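You operate a simulated robot arm through the tools that you are given. There is no shell and no other tool. Be economical: measure what you need, move in short steps, check, and stop when the job is done.

Carry out the task below with a simulated robot arm. There is one attempt and no reset: what you move stays moved.

TASK
Open the sliding box lid.
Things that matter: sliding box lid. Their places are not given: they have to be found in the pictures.

It is judged by the outcome, as a careful person would: the job done as asked, and still so three seconds after it is handed in. It fails if anything else is knocked over, pushed out of place, dropped, spilled or broken.

THE ROBOT
A 6-joint arm with a two-finger parallel gripper, fixed in place. Base frame: the origin is at the foot of the arm, x ahead of it, y to its left, z up. Lengths are in m, angles in degrees, forces in N, time in s.
Its first joint turns from -66.0 to 66.0 degrees. Payload 2.9 kg.
Tool frame: the origin (TCP) lies between the finger pads and is the grasp point; the fingertips stand 0.03 m ahead of it; z points along the fingers, y is the line along which they close. The gripper opens to 0.11 m. The fingers are 0.02 m wide and 0.01 m thick; the gripper's body (0.048 by 0.112 m) begins 0.055 m behind the TCP.
Orientation is told as [roll, pitch, yaw] about the base's x, y, z axes, in that order, counted from this pose: with the fingers straight down and closing along the base's y, the tool's x points along the base's -x, its y along +y and its z along -z.

THE INTERFACE
- The arm moves only by the tool servo_tool. Its argument "series" is a list of rows, each an object of numbers (a shift or turn left out is 0, a gripper value left out holds the last): "hand": the gripper command, from -1 (fully open) to 1 (shut), values between in proportion; "dx", "dy", "dz": the shift along the tool's x, y, z in m; "ax", "ay", "az": the turn, a rotation vector about the tool's x, y, z in rad. In form: [{"hand": .., "dx": .., "dy": .., "dz": .., "ax": .., "ay": .., "az": ..}, ...]. A call has 1 to 12 rows; each row is the pose to reach, as a shift and turn from the pose commanded when the call began, along the tool's axes at that moment. A row lasts 0.2 s, in which the tool goes at most 0.05 m and 8.6 degrees; a call with a longer step from one row to the next is refused whole, and so is a gripper value outside its range. A pose out of reach is approached as far as the arm can. The call stops where the force on the tool passes 40 N (or 10 N more than at its start, if that is more) or the arm is blocked; 0.2 s more then pass. The fingers move at their own pace (about 0.108 m/s each) and stop on an object; they squeeze with about 36 N. The grip force told is the motor's: it shows also when the fingers shut on nothing. Time passes only in rows, and 0.2 s behind the last, so rows that repeat a pose let the fingers close. It gives the time, the measured TCP pose, the force on the tool (base axes), the opening and the grip force at its end, in the units of the frame above (readings bear some noise), and new pictures: "show" is both (left out), scene, wrist or none.
- Cameras (640 x 400 px; columns grow to the right, rows downward): "scene" is fixed at [0.0957, 0.4599, 1.3778]; the picture's right is [-0.47, -0.88, 0.00], its down [-0.56, 0.29, -0.78] and it looks along [0.69, -0.36, -0.63] (base axes); focal length 348 px, centre (320, 200). "wrist" rides on the gripper at [-0.036, 0, -0.057] in the tool frame; the picture's right is [0.00, -1.00, 0.00], its down [0.97, 0.00, -0.24] and it looks along [0.24, 0.00, 0.97] (tool axes); focal length 218 px, centre (320, 200).
- measure_at(camera, pixels): for up to 12 pixels [column, row] of the newest picture of that camera ("zoom" is the newest enlarged one), the place [x, y, z] in the base frame of the surface seen there, good to about 0.002 m. No time passes.
- enlarge(camera, box): a new picture of the part [left, top, right, bottom] of that camera's present view, enlarged. No time passes.
- hand_in(): hands the job in; it is judged then, once.

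Work in short steps. Measure before you move; look again where a grasp or a placing could have gone wrong, and mend it. You have 60 turns and 100 pictures in all, the two below and enlarged ones among them. Open the gripper and draw the arm clear of the work before you hand the job in, unless the task says otherwise; then end with one line.

The tools are called after ">>>" as a command line: name --argument value ..., lists and objects as JSON in quotes. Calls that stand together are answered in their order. servo_tool: Moves the arm, as the interface text tells. Its arguments: {"type":"object","properties":{"series":{"type":"array"},"show":{"type":"string","enum":["both","scene","wrist","none"]}},"required":["series"]} The other tools are called the same way: measure_at (camera, pixels) gives the place of the surface under pixels of a picture; enlarge (camera, box) takes an enlarged picture of a part of a camera's view; hand_in () hands the job in.

At the start:

```text
clock: 0.0
position: [0.3284, 0.2657, 1.1245]
orientation: [0.0, 0.0, 0.0]
ft_force: [0.0, -0.4, -0.4]
width: 0.1101
grip_force: 0.0
```

scene: 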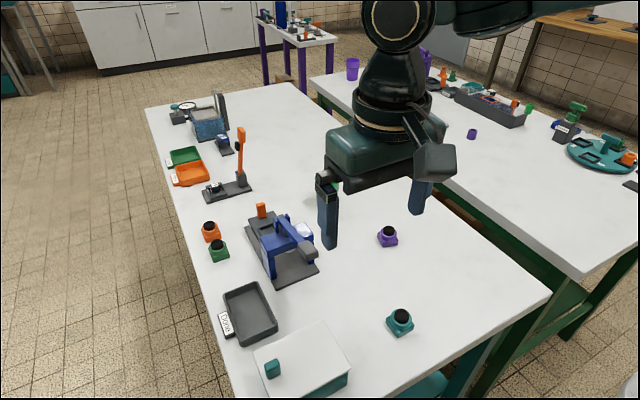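
wrist: 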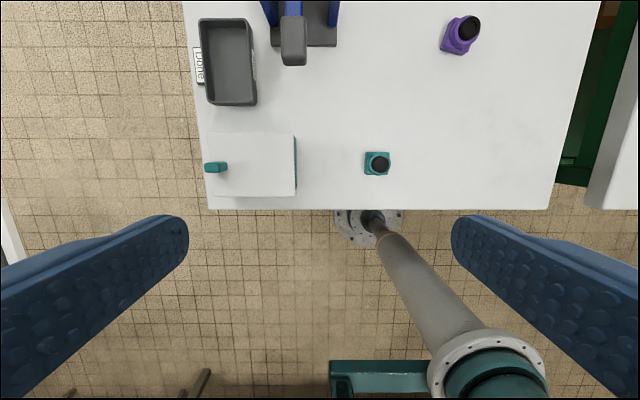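

The white-lidded teal box at scene (300,365) with a teal knob at (272,370) looks like the sliding-lid box. I'll enlarge and measure it.

>>> enlarge --camera "scene" --box '[200, 270, 408, 400]'

>>> enlarge --camera "wrist" --box '[180, 100, 340, 200]'

>>> measure_at --camera "wrist" --pixels '[[215, 167], [207, 167], [225, 167], [215, 163], [215, 172], [210, 136], [292, 138], [292, 192], [208, 192], [296, 165], [250, 165], [320, 165]]'

>>> measure_at --camera "scene" --pixels '[[272, 362], [272, 372], [255, 350], [322, 327], [350, 363], [348, 380], [300, 360], [330, 390], [380, 370], [235, 350]]'

```text
3.08 times, centred on (304, 335) of scene
```

zoom: 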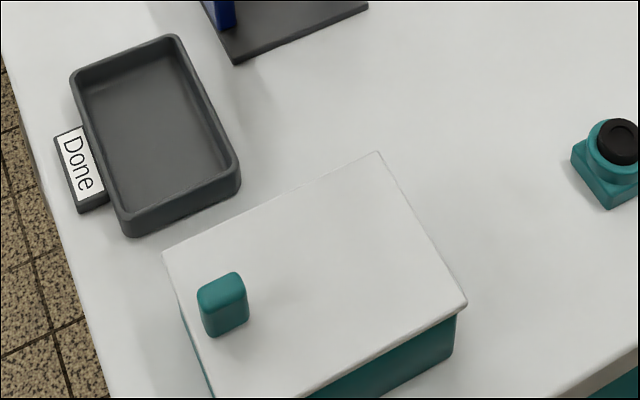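

```text
4.00 times, centred on (260, 150) of wrist
```

zoom: 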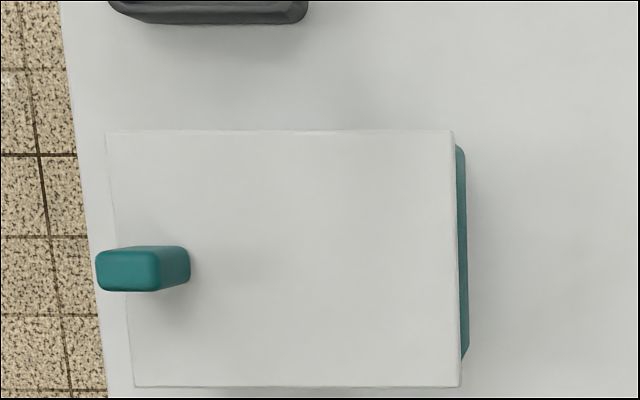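

```text
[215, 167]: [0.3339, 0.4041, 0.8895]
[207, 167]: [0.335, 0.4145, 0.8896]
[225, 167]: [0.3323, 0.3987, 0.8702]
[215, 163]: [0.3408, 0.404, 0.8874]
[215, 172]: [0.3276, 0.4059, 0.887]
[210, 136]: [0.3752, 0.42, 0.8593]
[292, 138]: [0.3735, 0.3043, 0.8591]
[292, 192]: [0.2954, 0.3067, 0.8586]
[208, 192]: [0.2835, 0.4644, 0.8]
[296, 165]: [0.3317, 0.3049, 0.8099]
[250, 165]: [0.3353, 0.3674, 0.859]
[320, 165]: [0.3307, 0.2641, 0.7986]
```

```text
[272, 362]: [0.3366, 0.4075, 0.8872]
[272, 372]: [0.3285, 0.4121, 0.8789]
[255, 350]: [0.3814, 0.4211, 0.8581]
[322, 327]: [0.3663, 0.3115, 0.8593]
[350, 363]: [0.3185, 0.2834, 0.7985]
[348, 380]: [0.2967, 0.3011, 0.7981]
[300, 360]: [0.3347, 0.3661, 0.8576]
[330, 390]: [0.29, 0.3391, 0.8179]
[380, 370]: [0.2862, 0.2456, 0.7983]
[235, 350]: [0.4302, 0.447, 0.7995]
```

The lid top is at z≈0.859, and the knob is near the +y end at about (0.334, 0.407), with its top at 0.89. I'll move above the knob and look again.

>>> servo_tool --series '[{"hand": -0.3, "dx": -0.001, "dy": 0.035, "dz": 0.03}, {"dx": -0.002, "dy": 0.07, "dz": 0.06}, {"dx": -0.004, "dy": 0.105, "dz": 0.09}, {"dx": -0.0056, "dy": 0.141, "dz": 0.12}, {"dx": -0.0056, "dy": 0.141, "dz": 0.15}, {"dx": -0.0056, "dy": 0.141, "dz": 0.15}]'

```text
clock: 1.4
position: [0.3324, 0.4067, 0.9729]
orientation: [0.0, 0.0, 0.0]
ft_force: [0.2, 1.0, -1.0]
width: 0.0713
grip_force: 0.0
```

scene: 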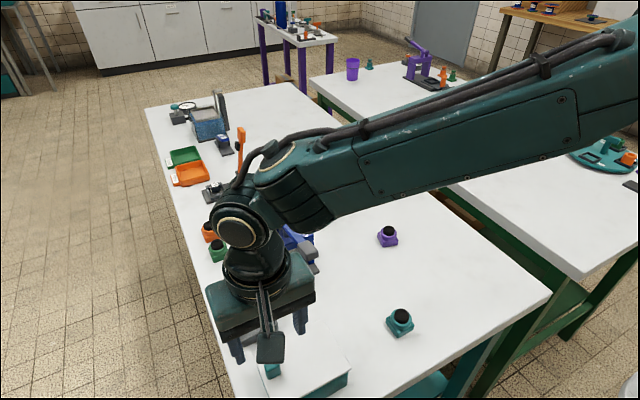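
wrist: 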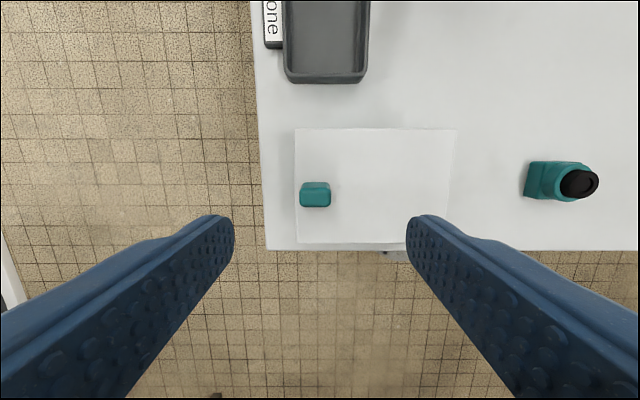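

>>> measure_at --camera "wrist" --pixels '[[302, 197], [328, 197], [315, 186], [315, 205], [298, 135], [453, 135], [447, 238], [301, 238], [297, 190]]'

>>> enlarge --camera "wrist" --box '[240, 110, 480, 260]'

```text
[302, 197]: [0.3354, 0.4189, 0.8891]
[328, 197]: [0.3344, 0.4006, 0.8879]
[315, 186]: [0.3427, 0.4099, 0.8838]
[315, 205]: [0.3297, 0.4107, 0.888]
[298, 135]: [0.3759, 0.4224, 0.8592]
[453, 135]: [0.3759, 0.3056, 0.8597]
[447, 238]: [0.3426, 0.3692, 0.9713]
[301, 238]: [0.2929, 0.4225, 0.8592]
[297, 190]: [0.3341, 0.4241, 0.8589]
```

```text
2.67 times, centred on (360, 185) of wrist
```

zoom: 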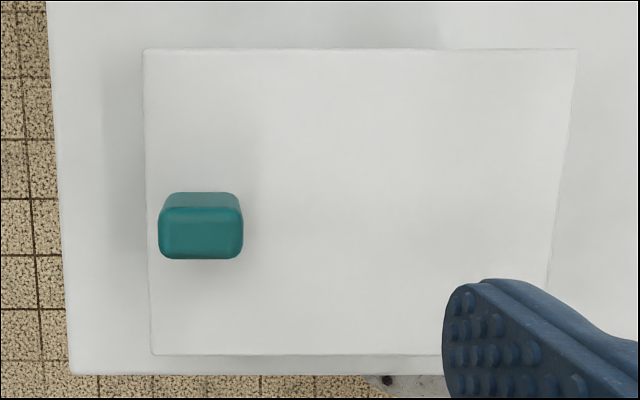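

Knob centre is (0.335, 0.4095). I'll descend with the fingertips clear of the lid, then grip.

>>> servo_tool --series '[{"hand": -0.3, "dx": -0.002, "dy": 0.003, "dz": 0.03}, {"dx": -0.002, "dy": 0.003, "dz": 0.06}, {"dx": -0.002, "dy": 0.003, "dz": 0.076}, {"dx": -0.002, "dy": 0.003, "dz": 0.076}, {"hand": 1, "dx": -0.002, "dy": 0.003, "dz": 0.076}, {"hand": 1, "dx": -0.002, "dy": 0.003, "dz": 0.076}, {"hand": 1, "dx": -0.002, "dy": 0.003, "dz": 0.076}]' --show "wrist"

```text
clock: 3.0
position: [0.336, 0.4106, 0.8996]
orientation: [0.1, 0.0, 0.0]
ft_force: [1.3, -0.8, -1.9]
width: 0.0214
grip_force: 45.0
```

wrist: 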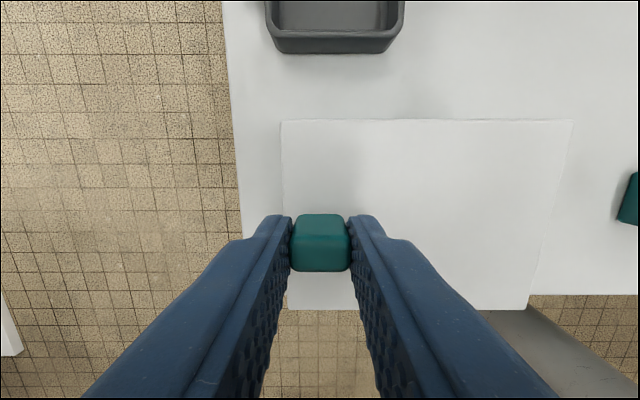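

The knob is gripped (width 0.021). I'll try a short pull along +y.

>>> servo_tool --series '[{"hand": 1, "dy": 0.006}, {"dy": 0.012}, {"dy": 0.018}, {"dy": 0.024}, {"dy": 0.03}]' --show "wrist"

```text
clock: 3.5
position: [0.3346, 0.4108, 0.8982]
orientation: [-1.1, 0.4, -0.6]
ft_force: [-4.0, -13.8, 9.0]
width: 0.0213
grip_force: 45.4
stopped in row 2: the force on the tool passed its limit (the readings are from after the stop); the commanded pose is now the measured one
```

wrist: 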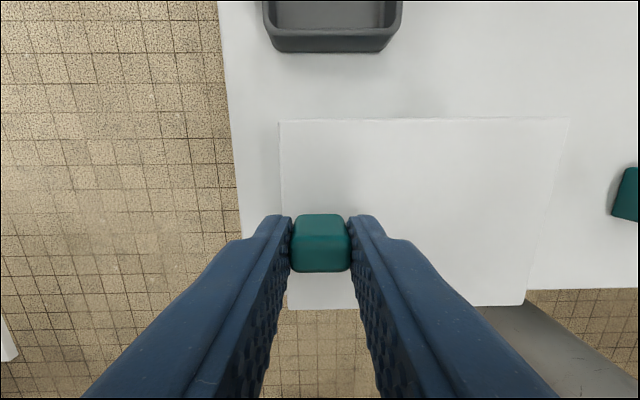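

It is blocked in +y and the lid did not move. I'll try −y.

>>> servo_tool --series '[{"hand": 1, "dy": -0.004}, {"dy": -0.009}, {"dy": -0.014}, {"dy": -0.019}, {"dy": -0.024}]' --show "wrist"

```text
clock: 4.7
position: [0.3355, 0.3884, 0.8979]
orientation: [-0.9, 0.3, -0.5]
ft_force: [1.4, 0.9, -0.6]
width: 0.0212
grip_force: 44.8
```

wrist: 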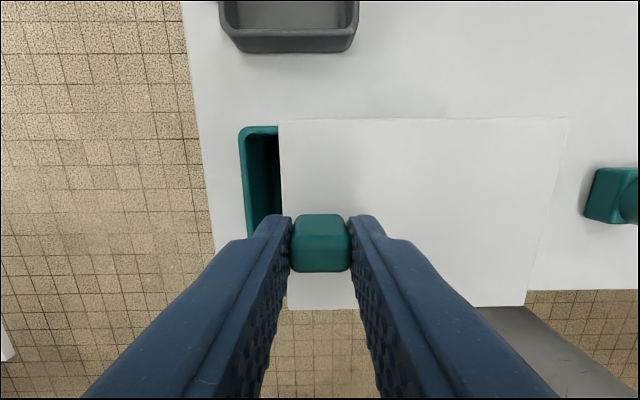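

It slides freely in −y. Before continuing I'll check the teal button object in the lid's path for height.

>>> measure_at --camera "scene" --pixels '[[401, 314], [397, 318], [410, 322], [392, 324], [400, 330], [388, 318]]'

>>> measure_at --camera "wrist" --pixels '[[600, 190], [630, 180], [630, 210], [560, 130], [525, 300], [590, 210]]'

```text
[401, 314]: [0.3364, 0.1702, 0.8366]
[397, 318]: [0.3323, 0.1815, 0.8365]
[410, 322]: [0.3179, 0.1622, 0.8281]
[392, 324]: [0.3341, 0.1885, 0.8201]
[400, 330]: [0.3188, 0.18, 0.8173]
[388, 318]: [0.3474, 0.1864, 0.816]
```

```text
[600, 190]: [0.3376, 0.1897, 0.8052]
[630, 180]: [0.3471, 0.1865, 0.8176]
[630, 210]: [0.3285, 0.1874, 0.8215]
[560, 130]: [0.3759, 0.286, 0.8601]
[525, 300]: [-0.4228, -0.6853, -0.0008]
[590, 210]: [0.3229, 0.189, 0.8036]
```

The object's top is at 0.837, below the lid (≈0.853), so it clears. I'll continue sliding.

>>> servo_tool --series '[{"hand": 1, "dy": -0.006}, {"dy": -0.012}, {"dy": -0.018}, {"dy": -0.024}, {"dy": -0.03}, {"dy": -0.036}, {"dy": -0.042}, {"dy": -0.048}, {"dy": -0.054}, {"dy": -0.06}]'

```text
clock: 6.9
position: [0.3354, 0.3289, 0.8987]
orientation: [-1.0, 0.5, -0.5]
ft_force: [11.2, 2.0, -22.0]
width: 0.0212
grip_force: 44.8
```

scene: 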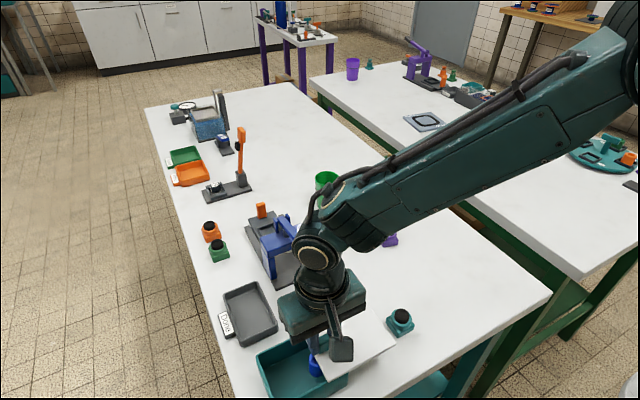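
wrist: 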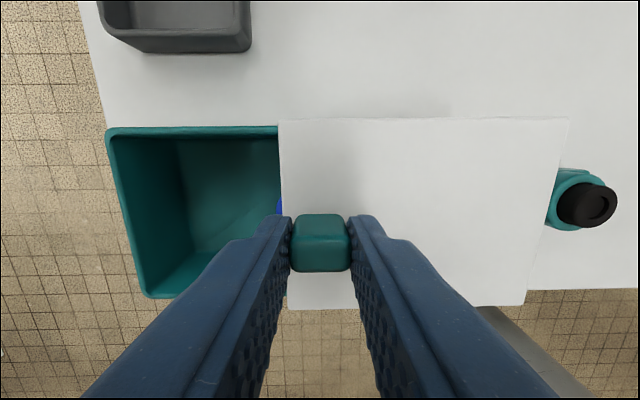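

It is about 0.08 m open, with a blue item inside the box. The force shows slight strain from the tilted tool, so I'll correct z a little and continue gently toward the end stop.

>>> servo_tool --series '[{"hand": 1, "dy": -0.004, "dz": 0.0008}, {"dy": -0.008, "dz": 0.0012}, {"dy": -0.012, "dz": 0.0012}, {"dy": -0.016, "dz": 0.0013}, {"dy": -0.02, "dz": 0.0014}]'

```text
clock: 8.1
position: [0.3352, 0.3085, 0.8994]
orientation: [-0.8, 0.2, -0.4]
ft_force: [11.2, 0.4, -0.8]
width: 0.021
grip_force: 45.3
```

scene: 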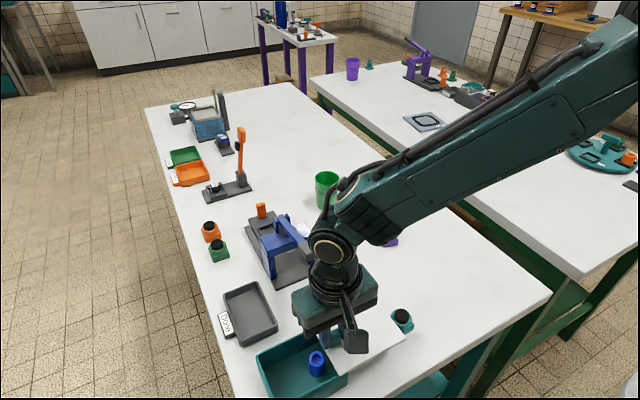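
wrist: 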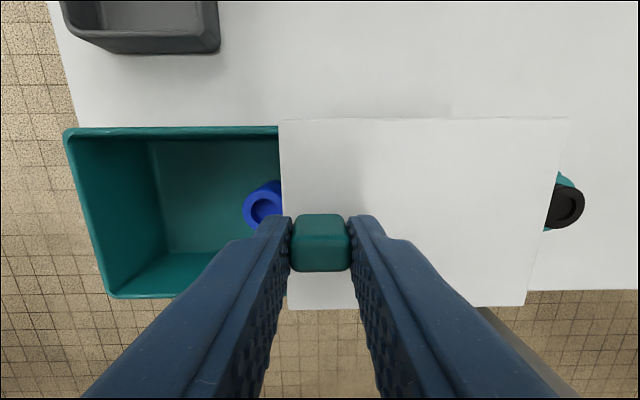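

About 0.102 m open now. I'll go a little further to look for the end stop.

>>> servo_tool --series '[{"hand": 1, "dy": -0.003}, {"dy": -0.006}, {"dy": -0.009}, {"dy": -0.012}]' --show "wrist"

```text
clock: 9.1
position: [0.3351, 0.3056, 0.8976]
orientation: [0.1, 0.0, 0.1]
ft_force: [4.2, 8.2, -8.5]
width: 0.0216
grip_force: 44.9
stopped in row 4: the force on the tool passed its limit (the readings are from after the stop); the commanded pose is now the measured one
```

wrist: 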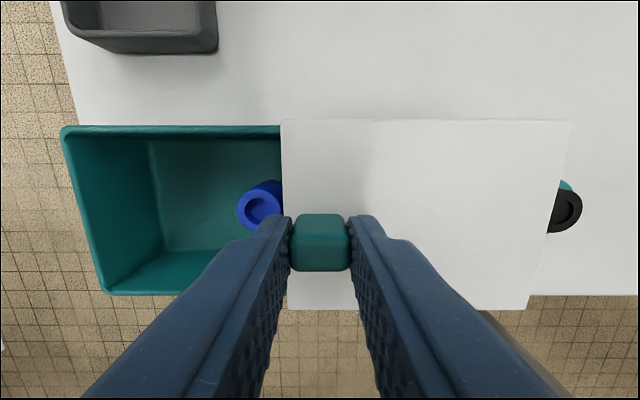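

The end stop is reached at 0.105 m of travel, so the lid is fully open. I'll release gently and lift straight up.

>>> servo_tool --series '[{"hand": 0.4}, {"hand": 0.2}, {"hand": 0.2}, {"hand": 0.2, "dz": -0.02}, {"hand": 0.2, "dz": -0.05}, {"hand": 0.2, "dz": -0.09}, {"hand": 0.2, "dz": -0.13}, {"hand": -1, "dz": -0.17}, {"hand": -1, "dz": -0.2}, {"hand": -1, "dz": -0.2, "dy": -0.04}, {"hand": -1, "dz": -0.2, "dy": -0.08}, {"hand": -1, "dz": -0.2, "dy": -0.12}]'

```text
clock: 11.7
position: [0.3357, 0.1837, 1.0996]
orientation: [-0.1, -0.1, 0.2]
ft_force: [0.8, 0.6, -0.2]
width: 0.1098
grip_force: 0.0
```

scene: 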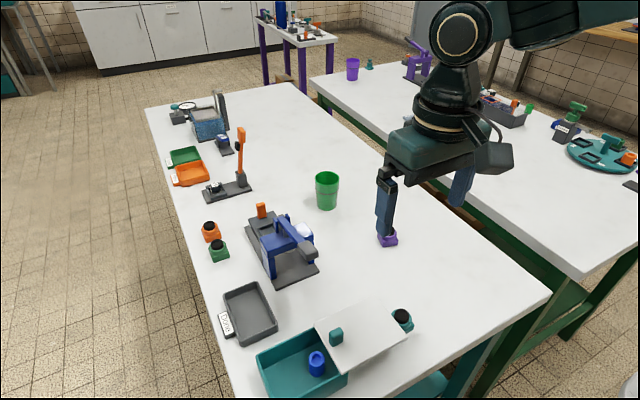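
wrist: 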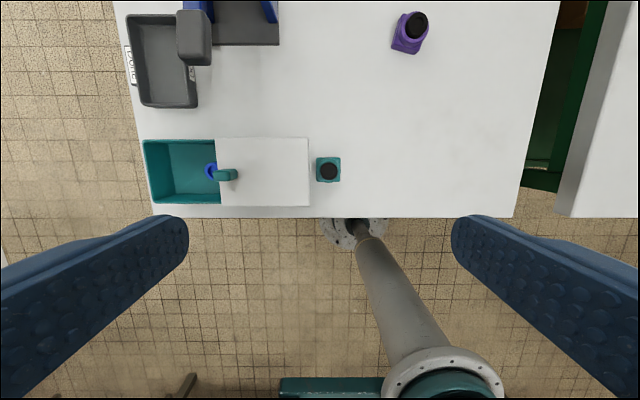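

The lid stays open, nothing else has moved, and the arm is clear. I'll hand it in.

>>> hand_in

```text
The job is handed in.
```

The sliding box lid is open: I slid it about 0.105 m to its end stop, released it, drew the arm clear and handed the job in.
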